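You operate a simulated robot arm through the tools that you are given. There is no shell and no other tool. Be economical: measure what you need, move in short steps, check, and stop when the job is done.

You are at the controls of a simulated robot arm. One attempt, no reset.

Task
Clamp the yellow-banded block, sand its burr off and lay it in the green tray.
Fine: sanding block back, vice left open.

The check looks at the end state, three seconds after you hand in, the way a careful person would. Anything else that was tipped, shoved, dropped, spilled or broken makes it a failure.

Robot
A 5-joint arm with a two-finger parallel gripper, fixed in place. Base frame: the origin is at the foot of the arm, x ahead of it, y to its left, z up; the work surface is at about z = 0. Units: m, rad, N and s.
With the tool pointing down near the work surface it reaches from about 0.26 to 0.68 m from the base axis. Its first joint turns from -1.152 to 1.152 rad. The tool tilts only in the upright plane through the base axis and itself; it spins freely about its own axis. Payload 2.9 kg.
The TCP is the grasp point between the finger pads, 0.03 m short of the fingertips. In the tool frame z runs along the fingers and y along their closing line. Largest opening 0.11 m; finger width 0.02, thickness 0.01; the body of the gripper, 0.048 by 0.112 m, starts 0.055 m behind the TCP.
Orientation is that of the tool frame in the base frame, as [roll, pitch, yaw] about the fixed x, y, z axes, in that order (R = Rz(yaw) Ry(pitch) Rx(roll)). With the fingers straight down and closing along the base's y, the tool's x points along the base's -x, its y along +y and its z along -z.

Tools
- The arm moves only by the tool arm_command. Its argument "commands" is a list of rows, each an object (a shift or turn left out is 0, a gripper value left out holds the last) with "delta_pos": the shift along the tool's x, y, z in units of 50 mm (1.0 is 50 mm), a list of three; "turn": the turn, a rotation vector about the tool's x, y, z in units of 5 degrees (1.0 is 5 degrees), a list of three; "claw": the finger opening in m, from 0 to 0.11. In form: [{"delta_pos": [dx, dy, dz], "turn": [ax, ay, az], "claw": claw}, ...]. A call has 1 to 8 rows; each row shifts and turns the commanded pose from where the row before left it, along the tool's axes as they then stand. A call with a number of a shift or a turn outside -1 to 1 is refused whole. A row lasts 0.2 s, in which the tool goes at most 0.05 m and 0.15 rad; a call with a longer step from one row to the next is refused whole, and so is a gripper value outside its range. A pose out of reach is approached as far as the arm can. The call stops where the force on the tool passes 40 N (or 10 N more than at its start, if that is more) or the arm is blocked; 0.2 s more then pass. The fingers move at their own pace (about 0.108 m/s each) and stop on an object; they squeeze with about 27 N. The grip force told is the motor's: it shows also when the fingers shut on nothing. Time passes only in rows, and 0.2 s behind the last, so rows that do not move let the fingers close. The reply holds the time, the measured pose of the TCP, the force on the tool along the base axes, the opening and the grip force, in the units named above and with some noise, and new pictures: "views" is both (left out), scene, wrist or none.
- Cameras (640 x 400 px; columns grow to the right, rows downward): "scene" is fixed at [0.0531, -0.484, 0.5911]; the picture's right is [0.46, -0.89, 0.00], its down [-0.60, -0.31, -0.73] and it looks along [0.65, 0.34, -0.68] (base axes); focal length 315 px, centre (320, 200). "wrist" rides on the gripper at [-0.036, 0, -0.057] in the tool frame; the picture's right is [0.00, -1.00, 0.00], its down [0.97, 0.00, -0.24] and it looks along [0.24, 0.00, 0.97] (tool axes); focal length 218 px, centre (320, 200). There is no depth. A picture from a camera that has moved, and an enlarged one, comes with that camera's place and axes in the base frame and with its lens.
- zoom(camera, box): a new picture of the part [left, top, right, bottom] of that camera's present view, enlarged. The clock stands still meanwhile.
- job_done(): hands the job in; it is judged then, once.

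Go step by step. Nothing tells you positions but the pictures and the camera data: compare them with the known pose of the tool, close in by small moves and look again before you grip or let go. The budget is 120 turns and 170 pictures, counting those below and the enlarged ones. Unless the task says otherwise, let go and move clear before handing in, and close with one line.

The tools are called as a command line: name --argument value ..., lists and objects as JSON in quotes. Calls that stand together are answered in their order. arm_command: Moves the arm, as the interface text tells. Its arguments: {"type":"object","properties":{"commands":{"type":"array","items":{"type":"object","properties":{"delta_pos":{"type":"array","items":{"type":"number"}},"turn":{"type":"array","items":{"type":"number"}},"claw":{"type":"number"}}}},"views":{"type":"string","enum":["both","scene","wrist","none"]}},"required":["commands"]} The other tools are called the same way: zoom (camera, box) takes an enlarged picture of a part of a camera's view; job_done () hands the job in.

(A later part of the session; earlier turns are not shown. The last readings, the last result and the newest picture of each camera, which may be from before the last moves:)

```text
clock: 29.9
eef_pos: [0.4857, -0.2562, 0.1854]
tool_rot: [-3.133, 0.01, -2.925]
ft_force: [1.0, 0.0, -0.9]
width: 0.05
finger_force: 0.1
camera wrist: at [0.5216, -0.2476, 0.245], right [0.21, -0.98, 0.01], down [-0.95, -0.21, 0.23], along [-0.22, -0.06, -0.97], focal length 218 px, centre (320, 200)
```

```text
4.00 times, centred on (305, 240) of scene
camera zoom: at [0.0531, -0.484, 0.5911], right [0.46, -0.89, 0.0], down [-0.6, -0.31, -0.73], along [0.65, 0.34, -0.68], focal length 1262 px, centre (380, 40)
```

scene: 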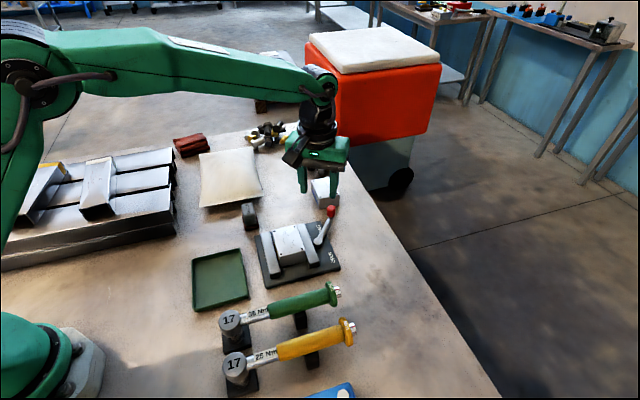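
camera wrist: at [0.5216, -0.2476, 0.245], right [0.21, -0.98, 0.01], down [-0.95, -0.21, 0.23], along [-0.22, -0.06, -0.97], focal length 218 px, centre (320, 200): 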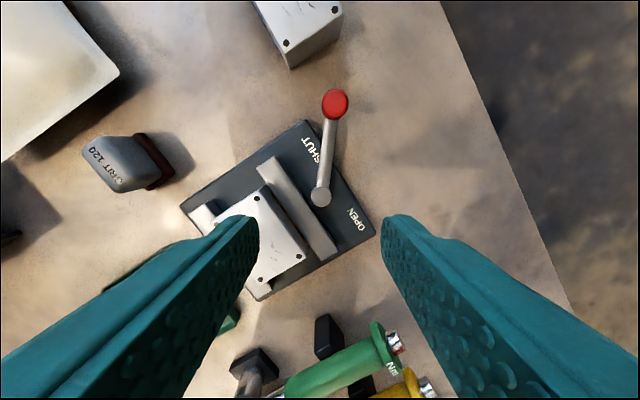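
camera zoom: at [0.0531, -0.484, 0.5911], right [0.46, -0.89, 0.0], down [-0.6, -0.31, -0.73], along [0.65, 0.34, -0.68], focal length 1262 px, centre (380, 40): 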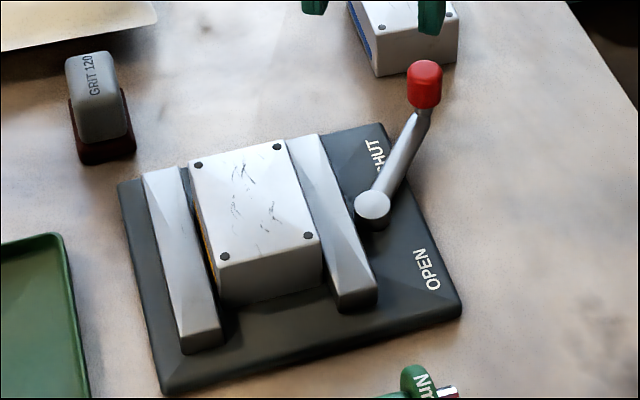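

The lever is fully at SHUT and the block is seated between the jaws. I'll fix the small tilt, then turn and move above the sanding block near (0.46, -0.075).

arm_command --commands '[{"turn": [-0.099, 0.115, 0]}, {"turn": [0, 0, -1]}, {"turn": [0, 0, -1]}, {"turn": [0, 0, -1]}, {"turn": [0, 0, -1]}, {"turn": [0, 0, -1]}, {"turn": [0, 0, -1]}, {"turn": [0, 0, -0.5]}]' --views "wrist"

arm_command --commands '[{"delta_pos": [-0.53, 0.75, 0], "claw": 0.08}, {"delta_pos": [-0.53, 0.75, 0]}, {"delta_pos": [-0.53, 0.75, 0]}, {"delta_pos": [-0.53, 0.75, 0]}, {}]'

```text
clock: 31.7
eef_pos: [0.4876, -0.2573, 0.1862]
tool_rot: [3.139, 0.0, -2.355]
ft_force: [-0.4, 0.2, -0.3]
width: 0.05
finger_force: 0.1
camera wrist: at [0.5128, -0.2311, 0.2438], right [0.71, -0.71, 0.0], down [-0.69, -0.69, 0.24], along [-0.17, -0.17, -0.97], focal length 218 px, centre (320, 200)
```

wrist: 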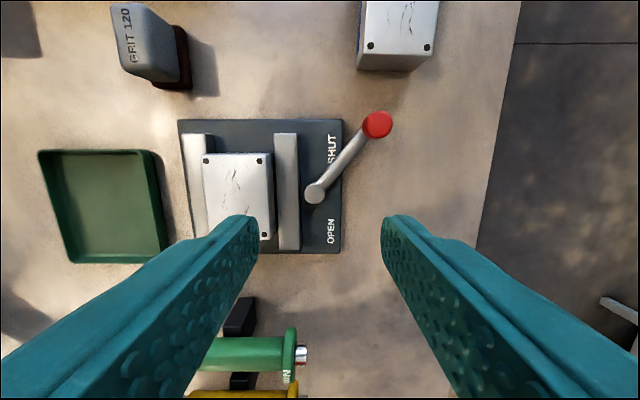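

```text
clock: 32.9
eef_pos: [0.4575, -0.0756, 0.1854]
tool_rot: [-3.139, 0.0, -2.358]
ft_force: [0.3, -0.5, 1.3]
width: 0.0801
finger_force: 0.1
camera wrist: at [0.484, -0.0488, 0.2435], right [0.71, -0.71, 0.0], down [-0.69, -0.68, 0.24], along [-0.17, -0.17, -0.97], focal length 218 px, centre (320, 200)
```

scene: 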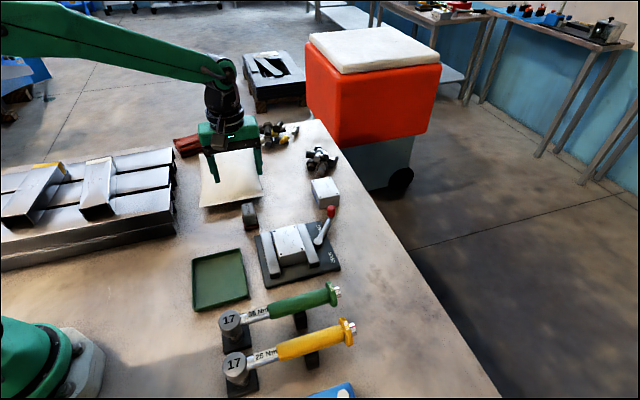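
wrist: 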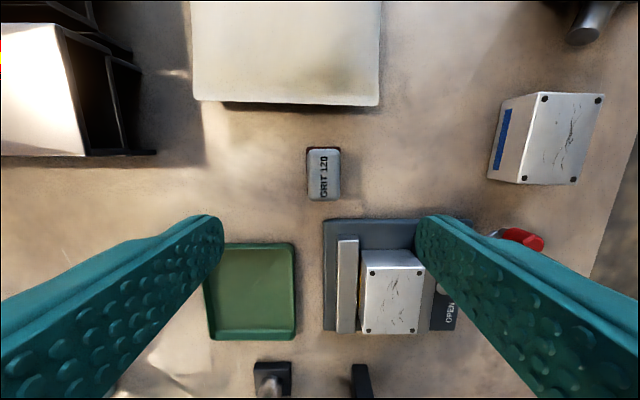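

The sanding block is aligned at about (0.467, -0.070), roughly 0.029 x 0.046 x 0.042. The jaws are now snug against the workpiece on both sides, so it is clamped. I'll lower over the sanding block.

arm_command --commands '[{"delta_pos": [-0.21, -0.056, 0.6], "claw": 0.07}, {"delta_pos": [0, 0, 0.7]}, {"delta_pos": [0, 0, 0.6]}, {}]'

zoom --camera "scene" --box '[180, 160, 340, 270]'

```text
clock: 33.9
eef_pos: [0.4663, -0.0712, 0.0908]
tool_rot: [3.142, 0.0, -2.358]
ft_force: [-0.9, 0.1, 1.1]
width: 0.0701
finger_force: 0.0
camera wrist: at [0.4922, -0.0446, 0.148], right [0.71, -0.71, 0.0], down [-0.69, -0.68, 0.24], along [-0.17, -0.17, -0.97], focal length 218 px, centre (320, 200)
```

scene: 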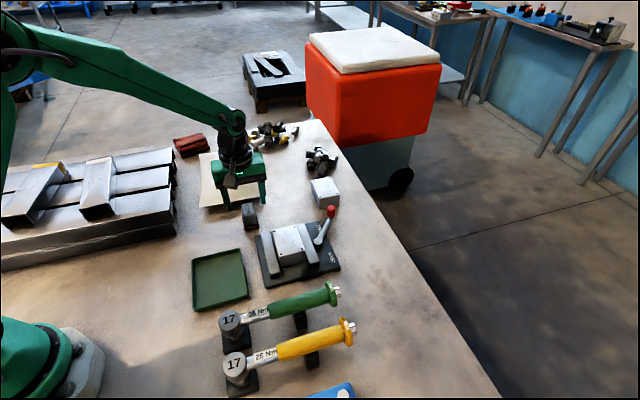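
wrist: 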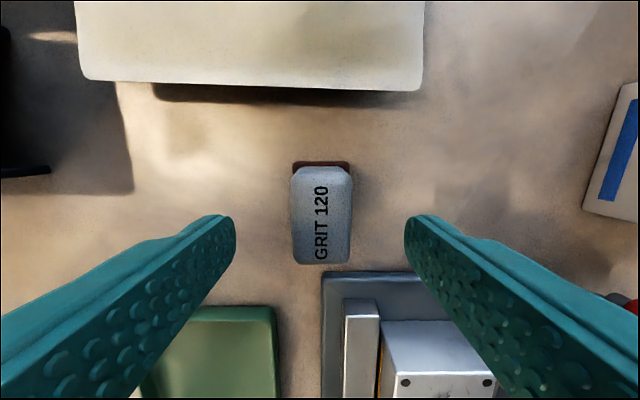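

```text
3.64 times, centred on (260, 215) of scene
camera zoom: at [0.0531, -0.484, 0.5911], right [0.46, -0.89, 0.0], down [-0.6, -0.31, -0.73], along [0.65, 0.34, -0.68], focal length 1147 px, centre (538, 146)
```

zoom: 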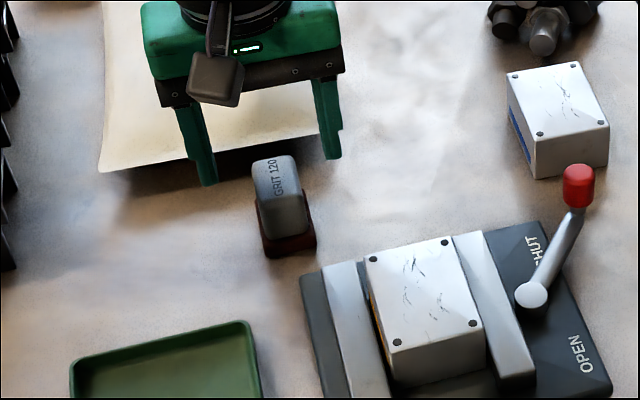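

arm_command --commands '[{"delta_pos": [-0.05, -0.01, 0.4]}, {"delta_pos": [0, 0, 0.4]}, {"delta_pos": [0, 0, 0.14]}, {}, {"claw": 0.015}, {}, {}]'

zoom --camera "scene" --box '[180, 160, 340, 270]'

```text
clock: 35.5
eef_pos: [0.4689, -0.0678, 0.043]
tool_rot: [3.142, 0.001, -2.358]
ft_force: [-0.3, -0.2, 0.7]
width: 0.0296
finger_force: 26.9
camera wrist: at [0.4948, -0.0411, 0.1011], right [0.71, -0.71, 0.0], down [-0.69, -0.69, 0.24], along [-0.17, -0.17, -0.97], focal length 218 px, centre (320, 200)
```

scene: 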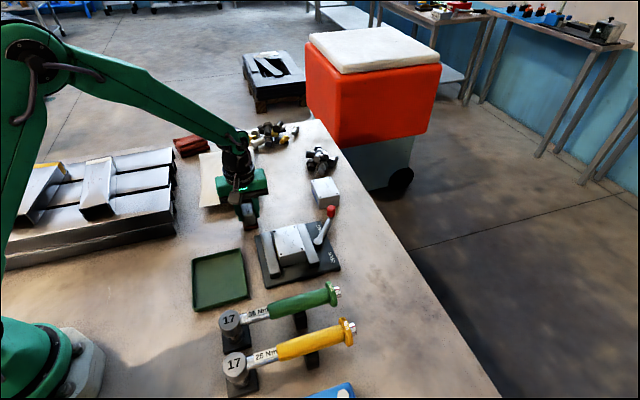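
wrist: 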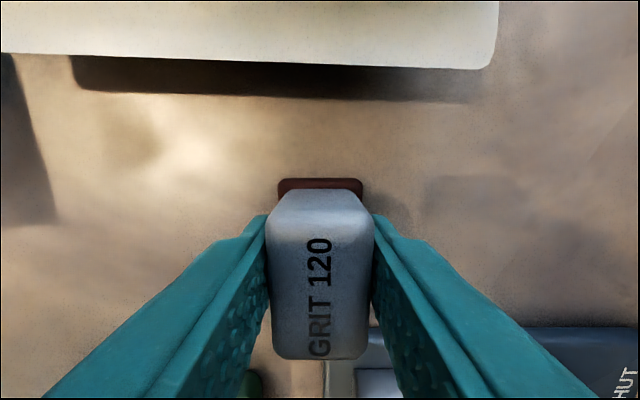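

```text
3.64 times, centred on (260, 215) of scene
camera zoom: at [0.0531, -0.484, 0.5911], right [0.46, -0.89, 0.0], down [-0.6, -0.31, -0.73], along [0.65, 0.34, -0.68], focal length 1147 px, centre (538, 146)
```

zoom: 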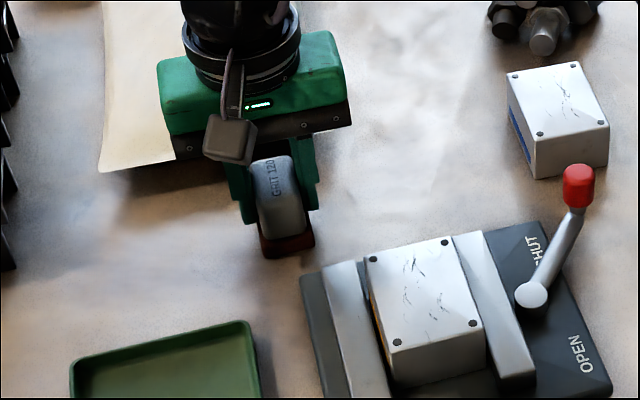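

Gripped (0.0296). I'll lift and carry it over the clamped block.

arm_command --commands '[{"delta_pos": [0, 0, -0.6]}, {"delta_pos": [0, 0, -0.7]}, {"delta_pos": [0, 0, -0.6]}, {"delta_pos": [0.66, -0.355, 0]}, {"delta_pos": [0.66, -0.355, 0]}, {"delta_pos": [0.66, -0.355, 0]}, {"delta_pos": [0.66, -0.355, 0]}, {}]'

zoom --camera "scene" --box '[230, 170, 370, 270]'

```text
clock: 37.3
eef_pos: [0.421, -0.2143, 0.1382]
tool_rot: [3.141, -0.001, -2.359]
ft_force: [-0.2, 0.6, -1.0]
width: 0.0297
finger_force: 27.2
camera wrist: at [0.4482, -0.1876, 0.1969], right [0.71, -0.71, 0.0], down [-0.69, -0.69, 0.24], along [-0.17, -0.17, -0.97], focal length 218 px, centre (320, 200)
```

scene: 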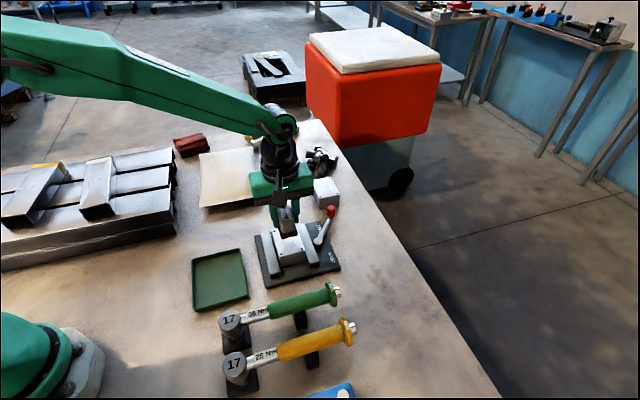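
wrist: 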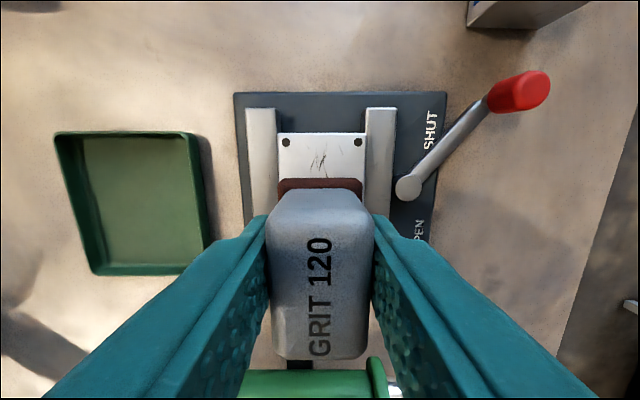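

```text
4.00 times, centred on (300, 220) of scene
camera zoom: at [0.0531, -0.484, 0.5911], right [0.46, -0.89, 0.0], down [-0.6, -0.31, -0.73], along [0.65, 0.34, -0.68], focal length 1262 px, centre (400, 120)
```

zoom: 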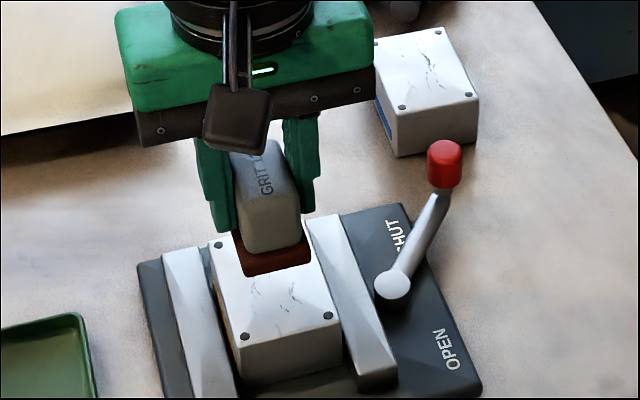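

The pad is centred over the workpiece and the jaws are gripping it. I'll lower toward the surface gently.

arm_command --commands '[{"delta_pos": [0, 0, 0.5]}, {"delta_pos": [0, 0, 0.3]}, {"delta_pos": [0, 0, 0.06]}, {"delta_pos": [0, 0, 0.04]}, {}]' --views "none"

```text
clock: 38.5
eef_pos: [0.4238, -0.2117, 0.0947]
tool_rot: [-3.14, -0.001, -2.357]
ft_force: [-7.3, 3.5, 22.0]
width: 0.0297
finger_force: 27.1
```

Contact at about 22 N. I'll ease slightly and make the first strokes along the block.

arm_command --commands '[{"delta_pos": [0, 0, -0.015]}, {"delta_pos": [0.3, 0, 0]}, {"delta_pos": [-0.3, 0, 0]}, {"delta_pos": [-0.3, 0, 0]}, {"delta_pos": [0.3, 0, 0]}, {"delta_pos": [0.3, 0, 0]}, {"delta_pos": [-0.3, 0, 0]}]' --views "wrist"

zoom --camera "scene" --box '[230, 170, 370, 270]'

```text
clock: 40.1
eef_pos: [0.4244, -0.2134, 0.0942]
tool_rot: [-3.141, 0.0, -2.36]
ft_force: [-4.1, -5.0, 15.4]
width: 0.0296
finger_force: 26.8
camera wrist: at [0.4505, -0.1868, 0.1526], right [0.7, -0.71, 0.0], down [-0.69, -0.68, 0.24], along [-0.17, -0.17, -0.97], focal length 218 px, centre (320, 200)
```

wrist: 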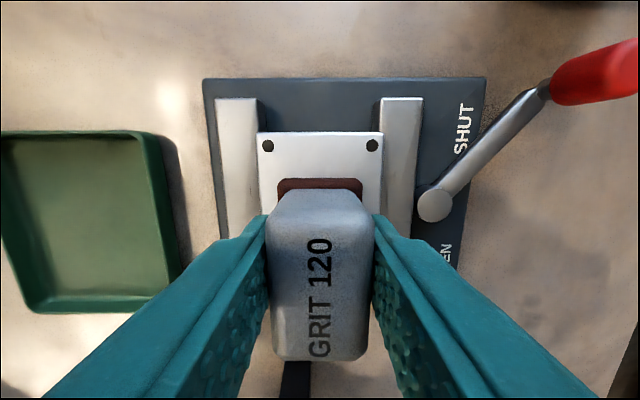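

```text
4.00 times, centred on (300, 220) of scene
camera zoom: at [0.053, -0.484, 0.5911], right [0.46, -0.89, 0.0], down [-0.6, -0.31, -0.73], along [0.65, 0.34, -0.68], focal length 1262 px, centre (400, 120)
```

zoom: 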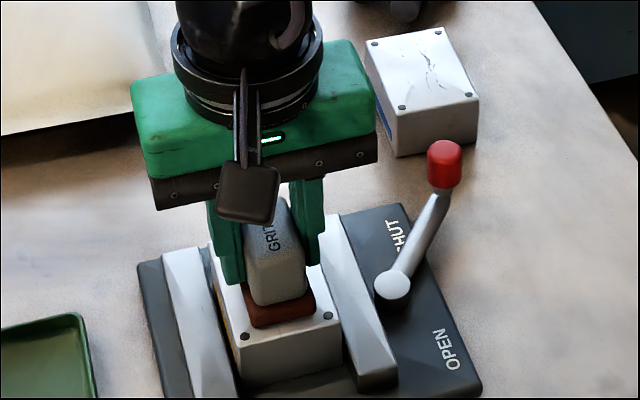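

The marks are coming off. I'll do more strokes with side offsets to cover the full width.

arm_command --commands '[{"delta_pos": [0, 0.16, 0]}, {"delta_pos": [0.3, 0, 0]}, {"delta_pos": [-0.3, 0, 0]}, {"delta_pos": [-0.3, 0, 0]}, {"delta_pos": [0.3, 0, 0]}, {"delta_pos": [0.3, 0, 0]}, {"delta_pos": [-0.3, 0, 0]}]' --views "none"

arm_command --commands '[{"delta_pos": [0, -0.32, 0]}, {"delta_pos": [0.3, 0, 0]}, {"delta_pos": [-0.3, 0, 0]}, {"delta_pos": [-0.3, 0, 0]}, {"delta_pos": [0.3, 0, 0]}, {"delta_pos": [0.3, 0, 0]}, {"delta_pos": [-0.3, 0, 0]}]' --views "none"

arm_command --commands '[{"delta_pos": [0, 0.16, 0]}, {"delta_pos": [0, 0, -0.3]}, {"delta_pos": [0, 0, -0.7]}, {"delta_pos": [-0.8, 0, -0.2]}, {"delta_pos": [-0.8, 0, 0]}, {}]'

zoom --camera "scene" --box '[230, 170, 370, 270]'

```text
clock: 41.7
eef_pos: [0.4177, -0.208, 0.0944]
tool_rot: [3.141, 0.0, -2.359]
ft_force: [-3.1, -3.6, 13.7]
width: 0.0296
finger_force: 26.8
```

```text
clock: 43.3
eef_pos: [0.4295, -0.2194, 0.0946]
tool_rot: [3.141, -0.001, -2.359]
ft_force: [-4.2, -3.4, 14.4]
width: 0.0295
finger_force: 27.2
```

```text
clock: 44.7
eef_pos: [0.4838, -0.1551, 0.1538]
tool_rot: [3.141, 0.001, -2.358]
ft_force: [0.7, 0.0, -0.2]
width: 0.0296
finger_force: 27.3
camera wrist: at [0.5097, -0.1291, 0.2126], right [0.71, -0.71, 0.0], down [-0.69, -0.68, 0.24], along [-0.17, -0.17, -0.97], focal length 218 px, centre (320, 200)
```

scene: 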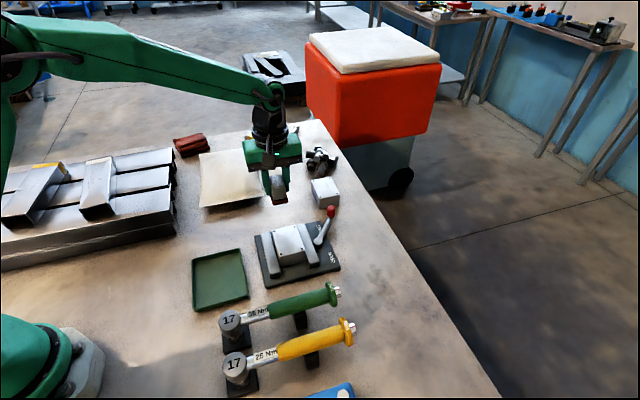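
wrist: 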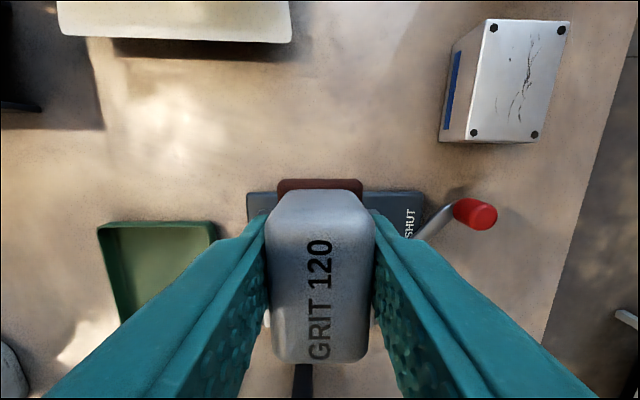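

```text
4.00 times, centred on (300, 220) of scene
camera zoom: at [0.0531, -0.484, 0.5911], right [0.46, -0.89, 0.0], down [-0.6, -0.31, -0.73], along [0.65, 0.34, -0.68], focal length 1262 px, centre (400, 120)
```

zoom: 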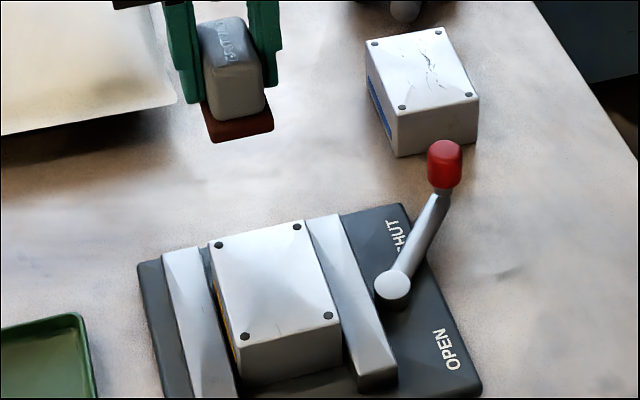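

All marks are gone. I'll take the sanding block back to its exact starting spot by reversing the commanded displacements.

arm_command --commands '[{"delta_pos": [-0.52, 0.71, 0]}, {"delta_pos": [-0.52, 0.71, 0]}, {}, {"delta_pos": [0, 0, 0.7]}, {"delta_pos": [0, 0, 0.7]}, {"delta_pos": [0, 0, 0.5]}, {"delta_pos": [0, 0, 0.2]}, {}]'

zoom --camera "scene" --box '[180, 160, 340, 270]'

```text
clock: 46.5
eef_pos: [0.4701, -0.0675, 0.0509]
tool_rot: [-3.141, 0.0, -2.358]
ft_force: [-0.1, 0.7, -0.7]
width: 0.0296
finger_force: 27.4
camera wrist: at [0.4963, -0.0421, 0.1086], right [0.71, -0.71, 0.0], down [-0.69, -0.69, 0.24], along [-0.17, -0.17, -0.97], focal length 218 px, centre (320, 200)
```

scene: 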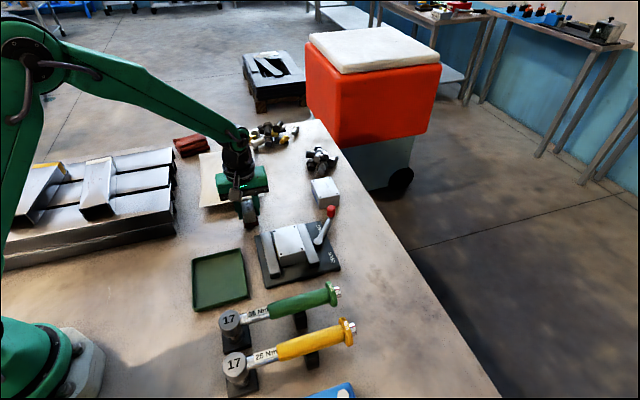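
wrist: 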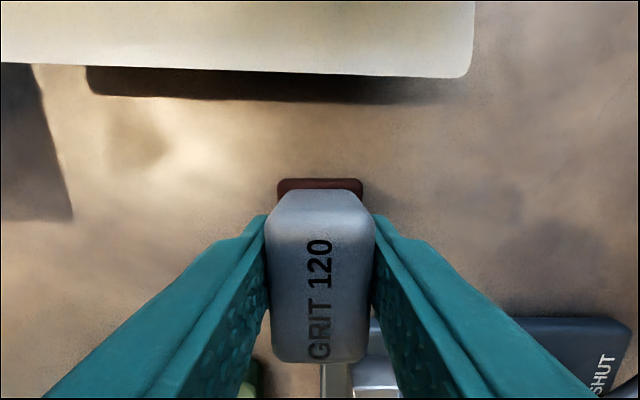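

```text
3.64 times, centred on (260, 215) of scene
camera zoom: at [0.0531, -0.484, 0.5911], right [0.46, -0.89, 0.0], down [-0.6, -0.31, -0.73], along [0.65, 0.34, -0.68], focal length 1147 px, centre (538, 146)
```

zoom: 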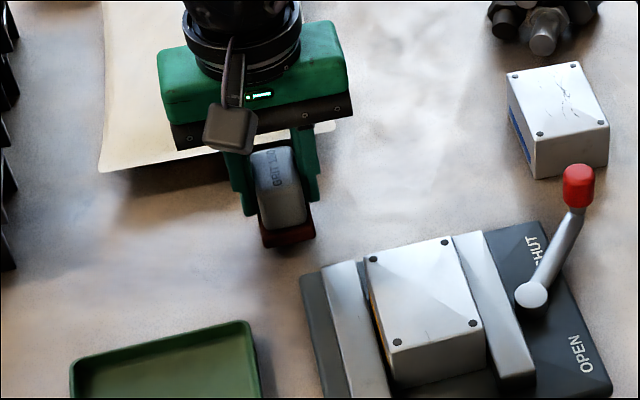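

arm_command --commands '[{"delta_pos": [0, 0, 0.06]}, {"delta_pos": [0, 0, 0.04]}, {"delta_pos": [0, 0, 0.03]}, {"delta_pos": [0, 0, 0.02]}, {}]' --views "none"

```text
clock: 47.7
eef_pos: [0.4681, -0.0698, 0.0417]
tool_rot: [-3.141, 0.001, -2.358]
ft_force: [-0.3, 0.4, -0.6]
width: 0.0296
finger_force: 27.4
```

arm_command --commands '[{"delta_pos": [0, 0, 0.02]}, {}]' --views "none"

```text
clock: 48.3
eef_pos: [0.4676, -0.07, 0.0428]
tool_rot: [-3.141, 0.0, -2.358]
ft_force: [-2.5, 2.2, 7.1]
width: 0.0299
finger_force: 27.1
```

Contact with the table. I'll release, rise and look.

arm_command --commands '[{"claw": 0.07}, {}, {"delta_pos": [0, 0, -0.6]}, {"delta_pos": [0, 0, -0.9]}, {"delta_pos": [0, 0, -0.9]}, {"delta_pos": [0, 0, -0.5]}, {}]'

zoom --camera "scene" --box '[180, 160, 340, 270]'

```text
clock: 49.9
eef_pos: [0.4666, -0.0685, 0.1853]
tool_rot: [-3.141, 0.001, -2.357]
ft_force: [0.0, -0.3, -0.8]
width: 0.07
finger_force: 0.0
camera wrist: at [0.4935, -0.0434, 0.243], right [0.71, -0.71, 0.0], down [-0.69, -0.69, 0.24], along [-0.17, -0.17, -0.97], focal length 218 px, centre (320, 200)
```

scene: 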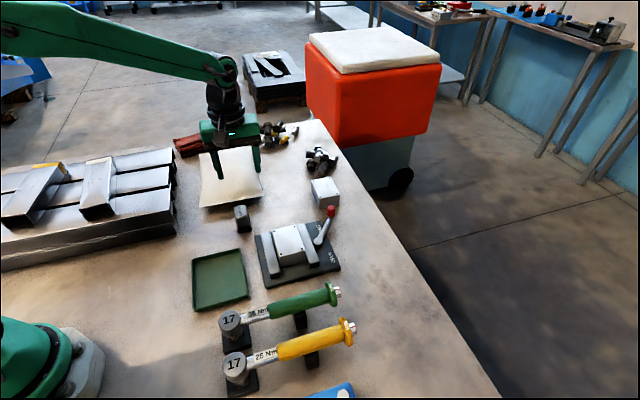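
wrist: 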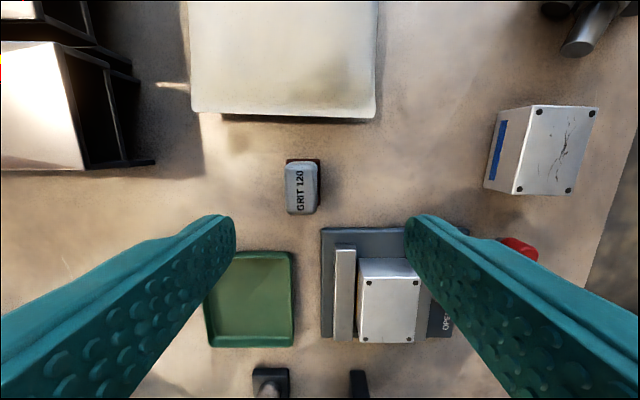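

```text
3.64 times, centred on (260, 215) of scene
camera zoom: at [0.0531, -0.484, 0.5911], right [0.46, -0.89, 0.0], down [-0.6, -0.31, -0.73], along [0.65, 0.34, -0.68], focal length 1147 px, centre (538, 146)
```

zoom: 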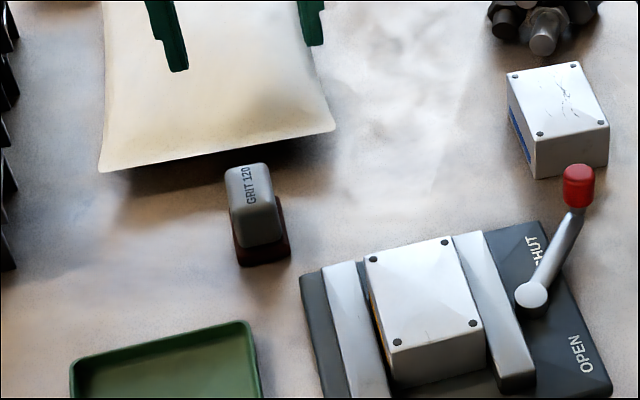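

Releasing dragged the sanding block about 15 mm sideways with one finger. It is still upright, but I want it properly back, so I'll look closer and re-grip it.

zoom --camera "wrist" --box '[260, 140, 350, 230]'

```text
4.44 times, centred on (305, 185) of wrist
camera zoom: at [0.4935, -0.0434, 0.243], right [0.71, -0.71, 0.0], down [-0.69, -0.69, 0.24], along [-0.17, -0.17, -0.97], focal length 970 px, centre (387, 267)
```

zoom: 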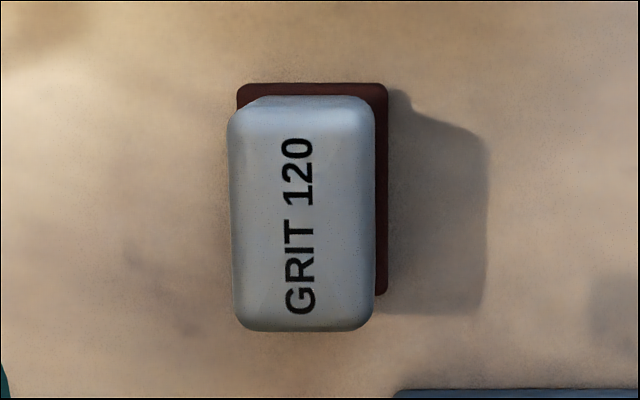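

arm_command --commands '[{"delta_pos": [0, 0.34, 0.6]}, {"delta_pos": [0, 0, 0.8]}, {"delta_pos": [0, 0, 0.8]}, {"delta_pos": [0, 0, 0.5]}, {"delta_pos": [0, 0, 0.14]}, {}]' --views "wrist"

```text
clock: 51.3
eef_pos: [0.4563, -0.0567, 0.0428]
tool_rot: [3.141, -0.001, -2.359]
ft_force: [-0.7, 0.1, -0.3]
width: 0.0698
finger_force: 0.0
camera wrist: at [0.4828, -0.0311, 0.102], right [0.71, -0.71, 0.0], down [-0.69, -0.69, 0.24], along [-0.17, -0.17, -0.97], focal length 218 px, centre (320, 200)
```

wrist: 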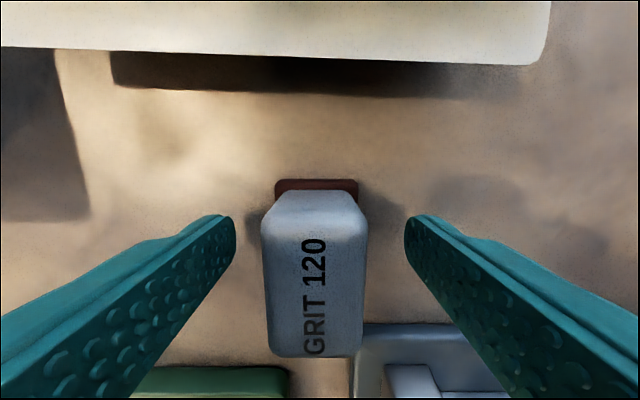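

arm_command --commands '[{"delta_pos": [0, 0.03, 0]}, {"claw": 0.015}, {}, {}, {"delta_pos": [0, 0, -0.2]}, {"delta_pos": [0, -0.37, 0]}, {}]'

zoom --camera "scene" --box '[180, 160, 340, 270]'

```text
clock: 52.9
eef_pos: [0.4684, -0.0699, 0.0554]
tool_rot: [-3.141, 0.0, -2.357]
ft_force: [0.0, -0.5, -0.5]
width: 0.0296
finger_force: 26.6
camera wrist: at [0.4953, -0.0427, 0.113], right [0.71, -0.71, 0.0], down [-0.69, -0.69, 0.24], along [-0.17, -0.17, -0.97], focal length 218 px, centre (320, 200)
```

scene: 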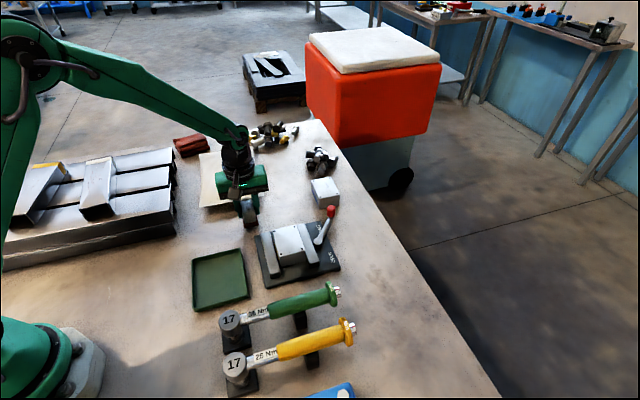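
wrist: 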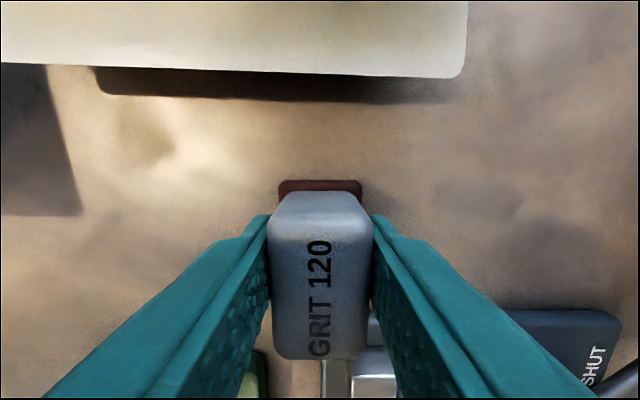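

```text
3.64 times, centred on (260, 215) of scene
camera zoom: at [0.0531, -0.484, 0.5911], right [0.46, -0.89, 0.0], down [-0.6, -0.31, -0.73], along [0.65, 0.34, -0.68], focal length 1147 px, centre (538, 146)
```

zoom: 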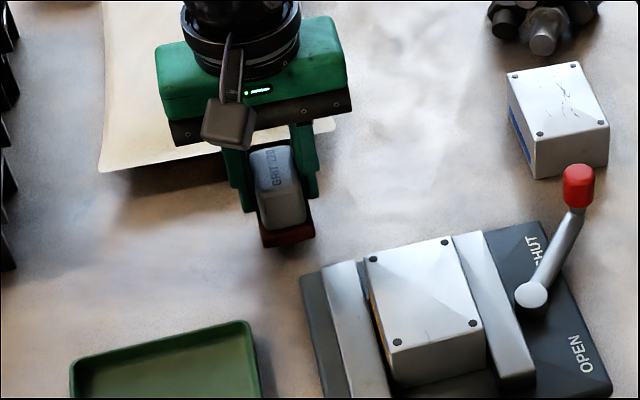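

Back at the original spot. I'll lower to touch and open in small increments.

arm_command --commands '[{"delta_pos": [0, 0, 0.12]}, {"delta_pos": [0, 0, 0.05]}, {"delta_pos": [0, 0, 0.03]}, {}, {"claw": 0.033}, {}]'

```text
clock: 54.3
eef_pos: [0.4683, -0.0687, 0.0445]
tool_rot: [3.141, -0.001, -2.358]
ft_force: [0.0, -0.1, 0.7]
width: 0.0329
finger_force: 0.2
camera wrist: at [0.4946, -0.0427, 0.1023], right [0.71, -0.71, 0.0], down [-0.69, -0.69, 0.24], along [-0.17, -0.17, -0.97], focal length 218 px, centre (320, 200)
```

scene: 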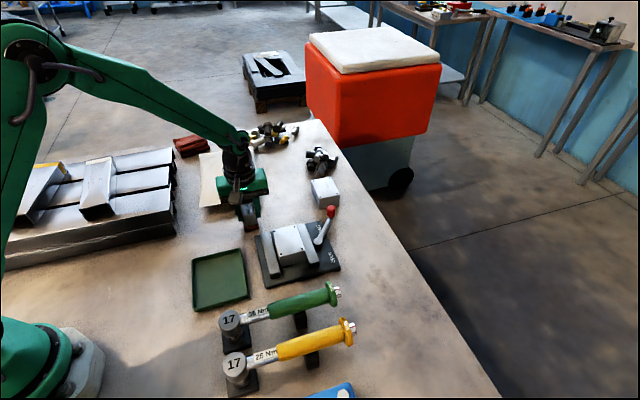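
wrist: 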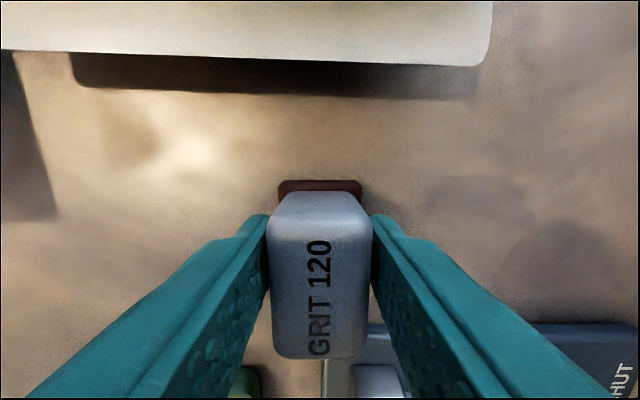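

arm_command --commands '[{"claw": 0.036}, {"claw": 0.039}, {"claw": 0.043}, {"claw": 0.048}, {"claw": 0.055}, {}]' --views "wrist"

```text
clock: 55.7
eef_pos: [0.468, -0.0697, 0.0432]
tool_rot: [-3.141, -0.001, -2.358]
ft_force: [1.0, -0.1, 0.6]
width: 0.055
finger_force: 0.2
camera wrist: at [0.4946, -0.0427, 0.1022], right [0.71, -0.71, 0.0], down [-0.69, -0.69, 0.24], along [-0.17, -0.17, -0.97], focal length 218 px, centre (320, 200)
```

wrist: 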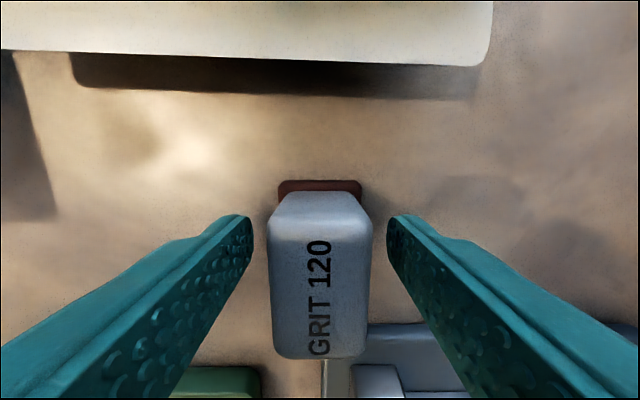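

It stayed in place this time. I'll rise, then turn and go to the lever knob.

arm_command --commands '[{"delta_pos": [0, 0, -0.4]}, {"delta_pos": [0, 0, -0.9]}, {"delta_pos": [0, 0, -0.9]}, {"delta_pos": [0, 0, -0.6]}, {"turn": [0, 0, 1]}, {"turn": [0, 0, 1]}, {"turn": [0, 0, 1]}, {"turn": [0, 0, 1]}]' --views "wrist"

zoom --camera "scene" --box '[180, 160, 340, 270]'

```text
clock: 57.5
eef_pos: [0.4683, -0.0686, 0.1842]
tool_rot: [3.141, 0.0, -2.708]
ft_force: [0.3, 0.2, 0.3]
width: 0.055
finger_force: 0.2
camera wrist: at [0.5018, -0.0531, 0.2425], right [0.42, -0.91, 0.0], down [-0.88, -0.41, 0.24], along [-0.22, -0.1, -0.97], focal length 218 px, centre (320, 200)
```

wrist: 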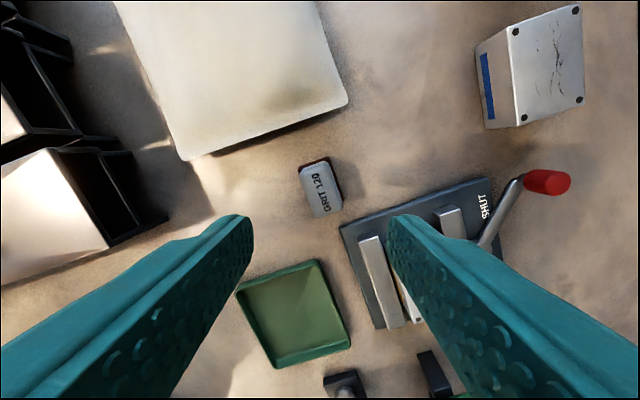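

```text
3.64 times, centred on (260, 215) of scene
camera zoom: at [0.0531, -0.484, 0.5911], right [0.46, -0.89, 0.0], down [-0.6, -0.31, -0.73], along [0.65, 0.34, -0.68], focal length 1147 px, centre (538, 146)
```

zoom: 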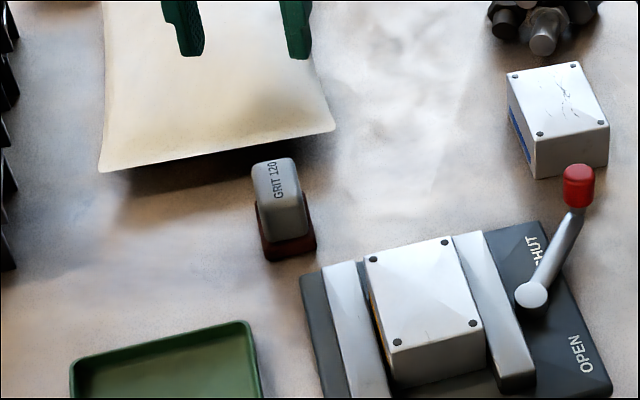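

The sanding block is exactly back. Now to the lever knob at SHUT.

arm_command --commands '[{"turn": [0, 0, 1]}, {"turn": [0, 0, 1]}, {"turn": [0, 0, 1]}, {"turn": [0, 0, 1]}]' --views "none"

arm_command --commands '[{"delta_pos": [-0.286, -0.772, 0]}, {"delta_pos": [-0.286, -0.772, 0]}, {"delta_pos": [-0.286, -0.772, 0]}, {"delta_pos": [-0.286, -0.772, 0]}, {"delta_pos": [-0.286, -0.772, 0]}, {"delta_pos": [0, 0, 0.8]}, {}]'

```text
clock: 58.5
eef_pos: [0.4677, -0.0682, 0.1841]
tool_rot: [-3.142, 0.002, -3.057]
ft_force: [-0.7, -0.4, -0.6]
width: 0.0551
finger_force: 0.0
```

```text
clock: 60.1
eef_pos: [0.5548, -0.252, 0.1418]
tool_rot: [-3.141, 0.0, -3.056]
ft_force: [-0.1, 0.2, 0.4]
width: 0.0551
finger_force: 0.0
camera wrist: at [0.5914, -0.2489, 0.1998], right [0.09, -1.0, 0.0], down [-0.97, -0.08, 0.24], along [-0.24, -0.02, -0.97], focal length 218 px, centre (320, 200)
```

scene: 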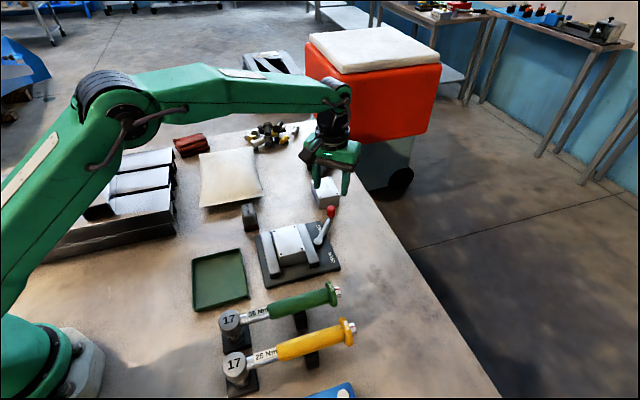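
wrist: 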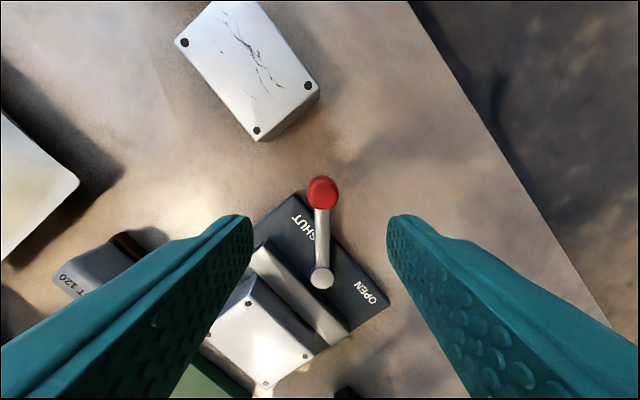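

arm_command --commands '[{"delta_pos": [-0.02, -0.05, 0.6]}, {"delta_pos": [0, 0, 0.6]}, {"delta_pos": [0, 0, 0.5]}, {}]' --views "wrist"

```text
clock: 61.1
eef_pos: [0.5569, -0.2577, 0.0576]
tool_rot: [-3.141, -0.001, -3.056]
ft_force: [-0.3, 0.1, -0.5]
width: 0.0549
finger_force: 0.0
camera wrist: at [0.5948, -0.2546, 0.1151], right [0.09, -1.0, 0.0], down [-0.97, -0.08, 0.24], along [-0.24, -0.02, -0.97], focal length 218 px, centre (320, 200)
```

wrist: 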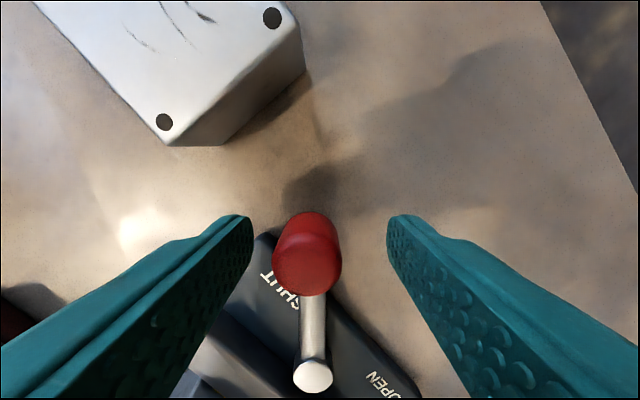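

arm_command --commands '[{"delta_pos": [0, 0.08, 0.12]}, {}, {"claw": 0.01}, {}, {}]' --views "none"

```text
clock: 62.3
eef_pos: [0.5575, -0.2547, 0.0527]
tool_rot: [3.141, -0.002, -3.058]
ft_force: [4.2, -6.7, -3.1]
width: 0.021
finger_force: 45.5
```

arm_command --commands '[{"delta_pos": [0.006, -0.142, 0], "turn": [0, 0, 1]}, {"delta_pos": [0.006, -0.142, 0], "turn": [0, 0, 1]}, {"delta_pos": [0.006, -0.142, 0], "turn": [0, 0, 1]}, {"delta_pos": [0.006, -0.142, 0], "turn": [0, 0, 1]}]' --views "none"

```text
clock: 63.3
eef_pos: [0.554, -0.2818, 0.0524]
tool_rot: [-3.141, 0.006, 2.877]
ft_force: [27.3, -8.5, -12.8]
width: 0.021
finger_force: 44.7
```

arm_command --commands '[{"delta_pos": [-0.045, 0, 0]}, {"delta_pos": [0.004, -0.145, 0], "turn": [0, 0, 1]}, {"delta_pos": [0.004, -0.145, 0], "turn": [0, 0, 1]}, {"delta_pos": [0.004, -0.145, 0], "turn": [0, 0, 1]}, {"delta_pos": [0.004, -0.145, 0], "turn": [0, 0, 1]}]' --views "none"

```text
clock: 64.5
eef_pos: [0.5439, -0.3079, 0.0522]
tool_rot: [3.14, -0.004, 2.527]
ft_force: [-0.3, 1.4, -7.1]
width: 0.0213
finger_force: 44.9
```

arm_command --commands '[{"delta_pos": [0.003, -0.145, 0], "turn": [0, 0, 1]}, {"delta_pos": [0.003, -0.145, 0], "turn": [0, 0, 1]}, {"delta_pos": [0.003, -0.145, 0], "turn": [0, 0, 1]}, {"delta_pos": [0.003, -0.145, 0], "turn": [0, 0, 1]}]' --views "none"

```text
clock: 65.5
eef_pos: [0.5241, -0.3285, 0.0533]
tool_rot: [-3.139, -0.006, 2.181]
ft_force: [-16.4, 20.2, -1.8]
width: 0.0212
finger_force: 44.8
```

arm_command --commands '[{"delta_pos": [0.045, 0, 0]}, {"delta_pos": [0.008, -0.143, 0], "turn": [0, 0, 1]}, {"delta_pos": [0.008, -0.143, 0], "turn": [0, 0, 1]}, {"delta_pos": [0.008, -0.143, 0], "turn": [0, 0, 1]}, {"delta_pos": [0.008, -0.143, 0], "turn": [0, 0, 1]}]'

zoom --camera "scene" --box '[240, 190, 370, 290]'

```text
clock: 66.7
eef_pos: [0.4975, -0.3404, 0.0526]
tool_rot: [3.139, 0.003, 1.824]
ft_force: [7.3, -30.1, -20.1]
width: 0.0215
finger_force: 45.3
camera wrist: at [0.5072, -0.3754, 0.1107], right [-0.97, -0.25, 0.0], down [-0.25, 0.94, 0.24], along [-0.06, 0.23, -0.97], focal length 218 px, centre (320, 200)
```

scene: 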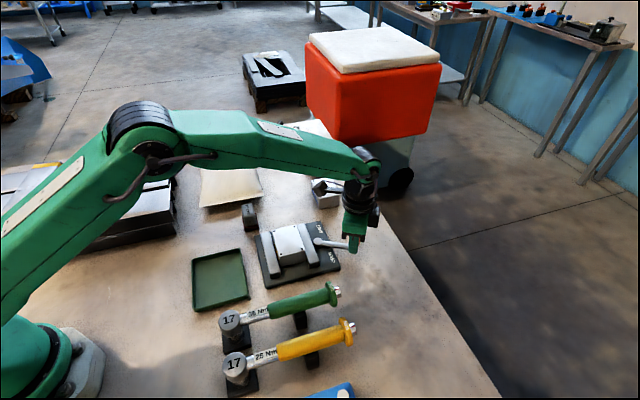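
wrist: 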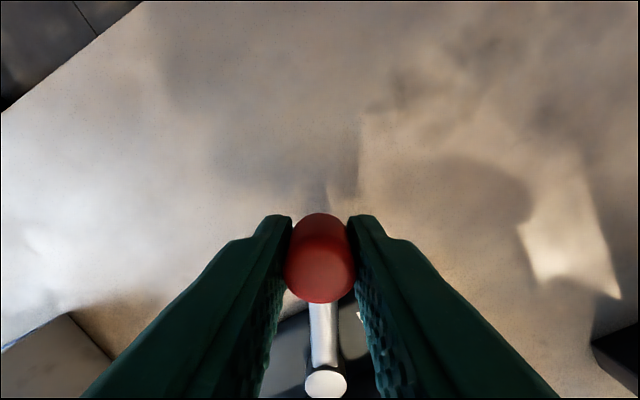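

```text
4.00 times, centred on (305, 240) of scene
camera zoom: at [0.0532, -0.4841, 0.591], right [0.46, -0.89, 0.0], down [-0.6, -0.31, -0.73], along [0.65, 0.34, -0.68], focal length 1262 px, centre (380, 40)
```

zoom: 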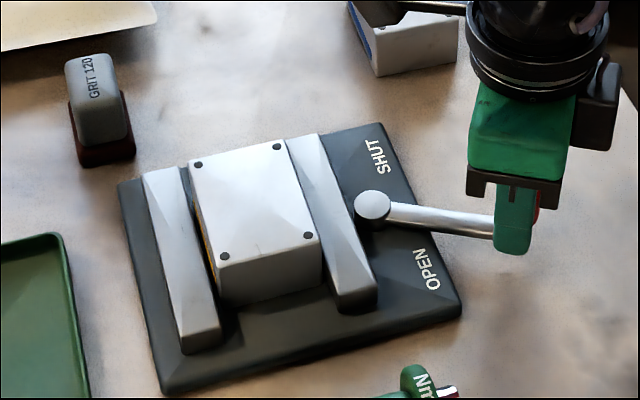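

arm_command --commands '[{"delta_pos": [-0.055, 0, 0]}, {"delta_pos": [0.004, -0.144, 0], "turn": [0, 0, 1]}, {"delta_pos": [0.004, -0.144, 0], "turn": [0, 0, 1]}, {"delta_pos": [0.004, -0.144, 0], "turn": [0, 0, 1]}, {}]' --views "none"

```text
clock: 67.9
eef_pos: [0.4774, -0.345, 0.0525]
tool_rot: [-3.141, -0.001, 1.567]
ft_force: [-1.4, -14.3, -2.9]
width: 0.0212
finger_force: 45.6
```

arm_command --commands '[{"delta_pos": [-0.02, -0.07, 0], "turn": [0, 0, 0.5]}, {"delta_pos": [0.002, -0.07, 0], "turn": [0, 0, 0.5]}, {"delta_pos": [0.002, -0.07, 0], "turn": [0, 0, 0.5]}, {}]' --views "wrist"

zoom --camera "scene" --box '[240, 190, 370, 290]'

```text
clock: 68.9
eef_pos: [0.467, -0.3444, 0.0529]
tool_rot: [-3.14, 0.001, 1.436]
ft_force: [0.6, 0.0, -0.6]
width: 0.0211
finger_force: 45.2
camera wrist: at [0.4628, -0.3792, 0.1108], right [-0.99, 0.13, 0.0], down [0.13, 0.96, 0.24], along [0.03, 0.24, -0.97], focal length 218 px, centre (320, 200)
```

wrist: 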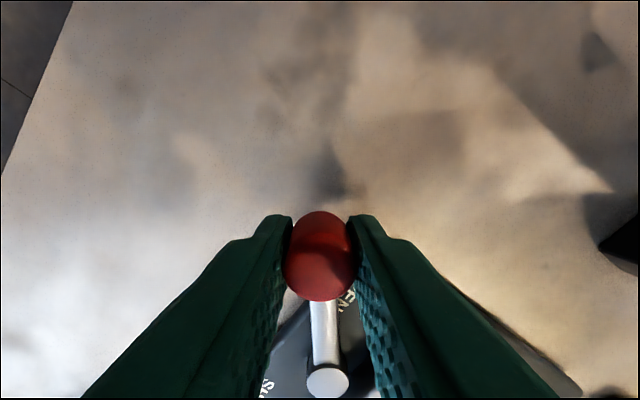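

```text
4.00 times, centred on (305, 240) of scene
camera zoom: at [0.0531, -0.484, 0.5911], right [0.46, -0.89, 0.0], down [-0.6, -0.31, -0.73], along [0.65, 0.34, -0.68], focal length 1262 px, centre (380, 40)
```

zoom: 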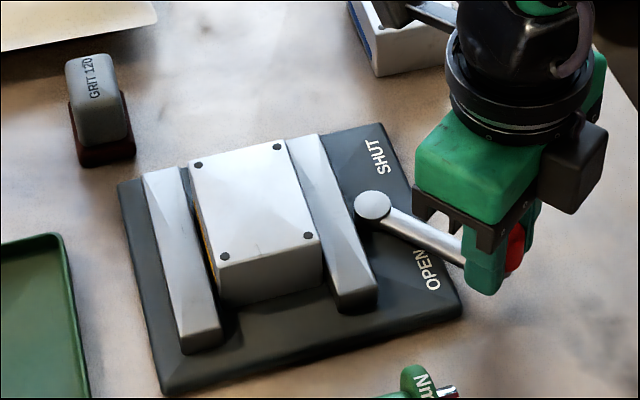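

arm_command --commands '[{"delta_pos": [0.002, -0.06, 0]}, {"delta_pos": [0.002, -0.04, 0]}, {}]' --views "none"

```text
clock: 69.5
eef_pos: [0.4661, -0.3445, 0.0534]
tool_rot: [3.133, 0.004, 1.442]
ft_force: [8.6, -2.3, -5.7]
width: 0.0214
finger_force: 44.9
stopped in row 3: the force on the tool passed its limit (the readings are from after the stop); the commanded pose is now the measured one
```

The lever is against its OPEN stop. I'll release, rise and turn back to the block's orientation.

arm_command --commands '[{"claw": 0.035}, {"claw": 0.055}, {}, {"delta_pos": [0, 0, -0.6], "turn": [0.099, 0.046, 0]}, {"delta_pos": [0, 0, -0.8]}, {"delta_pos": [0, 0, -0.8]}, {"delta_pos": [0, 0, -0.7]}, {}]' --views "none"

arm_command --commands '[{"turn": [0, 0, -1], "claw": 0.105}, {"turn": [0, 0, -1]}, {"turn": [0, 0, -1]}, {"turn": [0, 0, -1]}, {"turn": [0, 0, -1]}, {"turn": [0, 0, -1]}, {"turn": [0, 0, -1]}, {"turn": [0, 0, -1]}]' --views "none"

arm_command --commands '[{"turn": [0, 0, -1]}, {"turn": [0, 0, -1]}, {"turn": [0, 0, -0.48]}, {}]' --views "scene"

```text
clock: 71.3
eef_pos: [0.4655, -0.3437, 0.1968]
tool_rot: [-3.141, -0.001, 1.44]
ft_force: [0.7, -0.7, 0.3]
width: 0.0551
finger_force: 0.1
```

```text
clock: 73.1
eef_pos: [0.4663, -0.3438, 0.1976]
tool_rot: [-3.141, 0.0, 2.143]
ft_force: [0.0, -0.7, -0.2]
width: 0.1052
finger_force: 0.2
```

```text
clock: 74.1
eef_pos: [0.4652, -0.3442, 0.1974]
tool_rot: [-3.14, 0.002, 2.356]
ft_force: [0.0, 0.1, 0.0]
width: 0.1051
finger_force: 0.1
```

scene: 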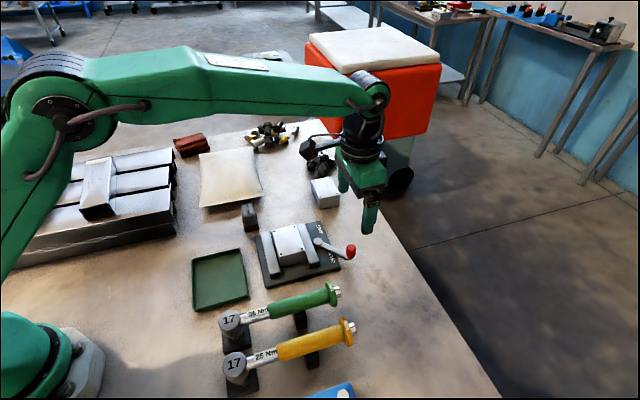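

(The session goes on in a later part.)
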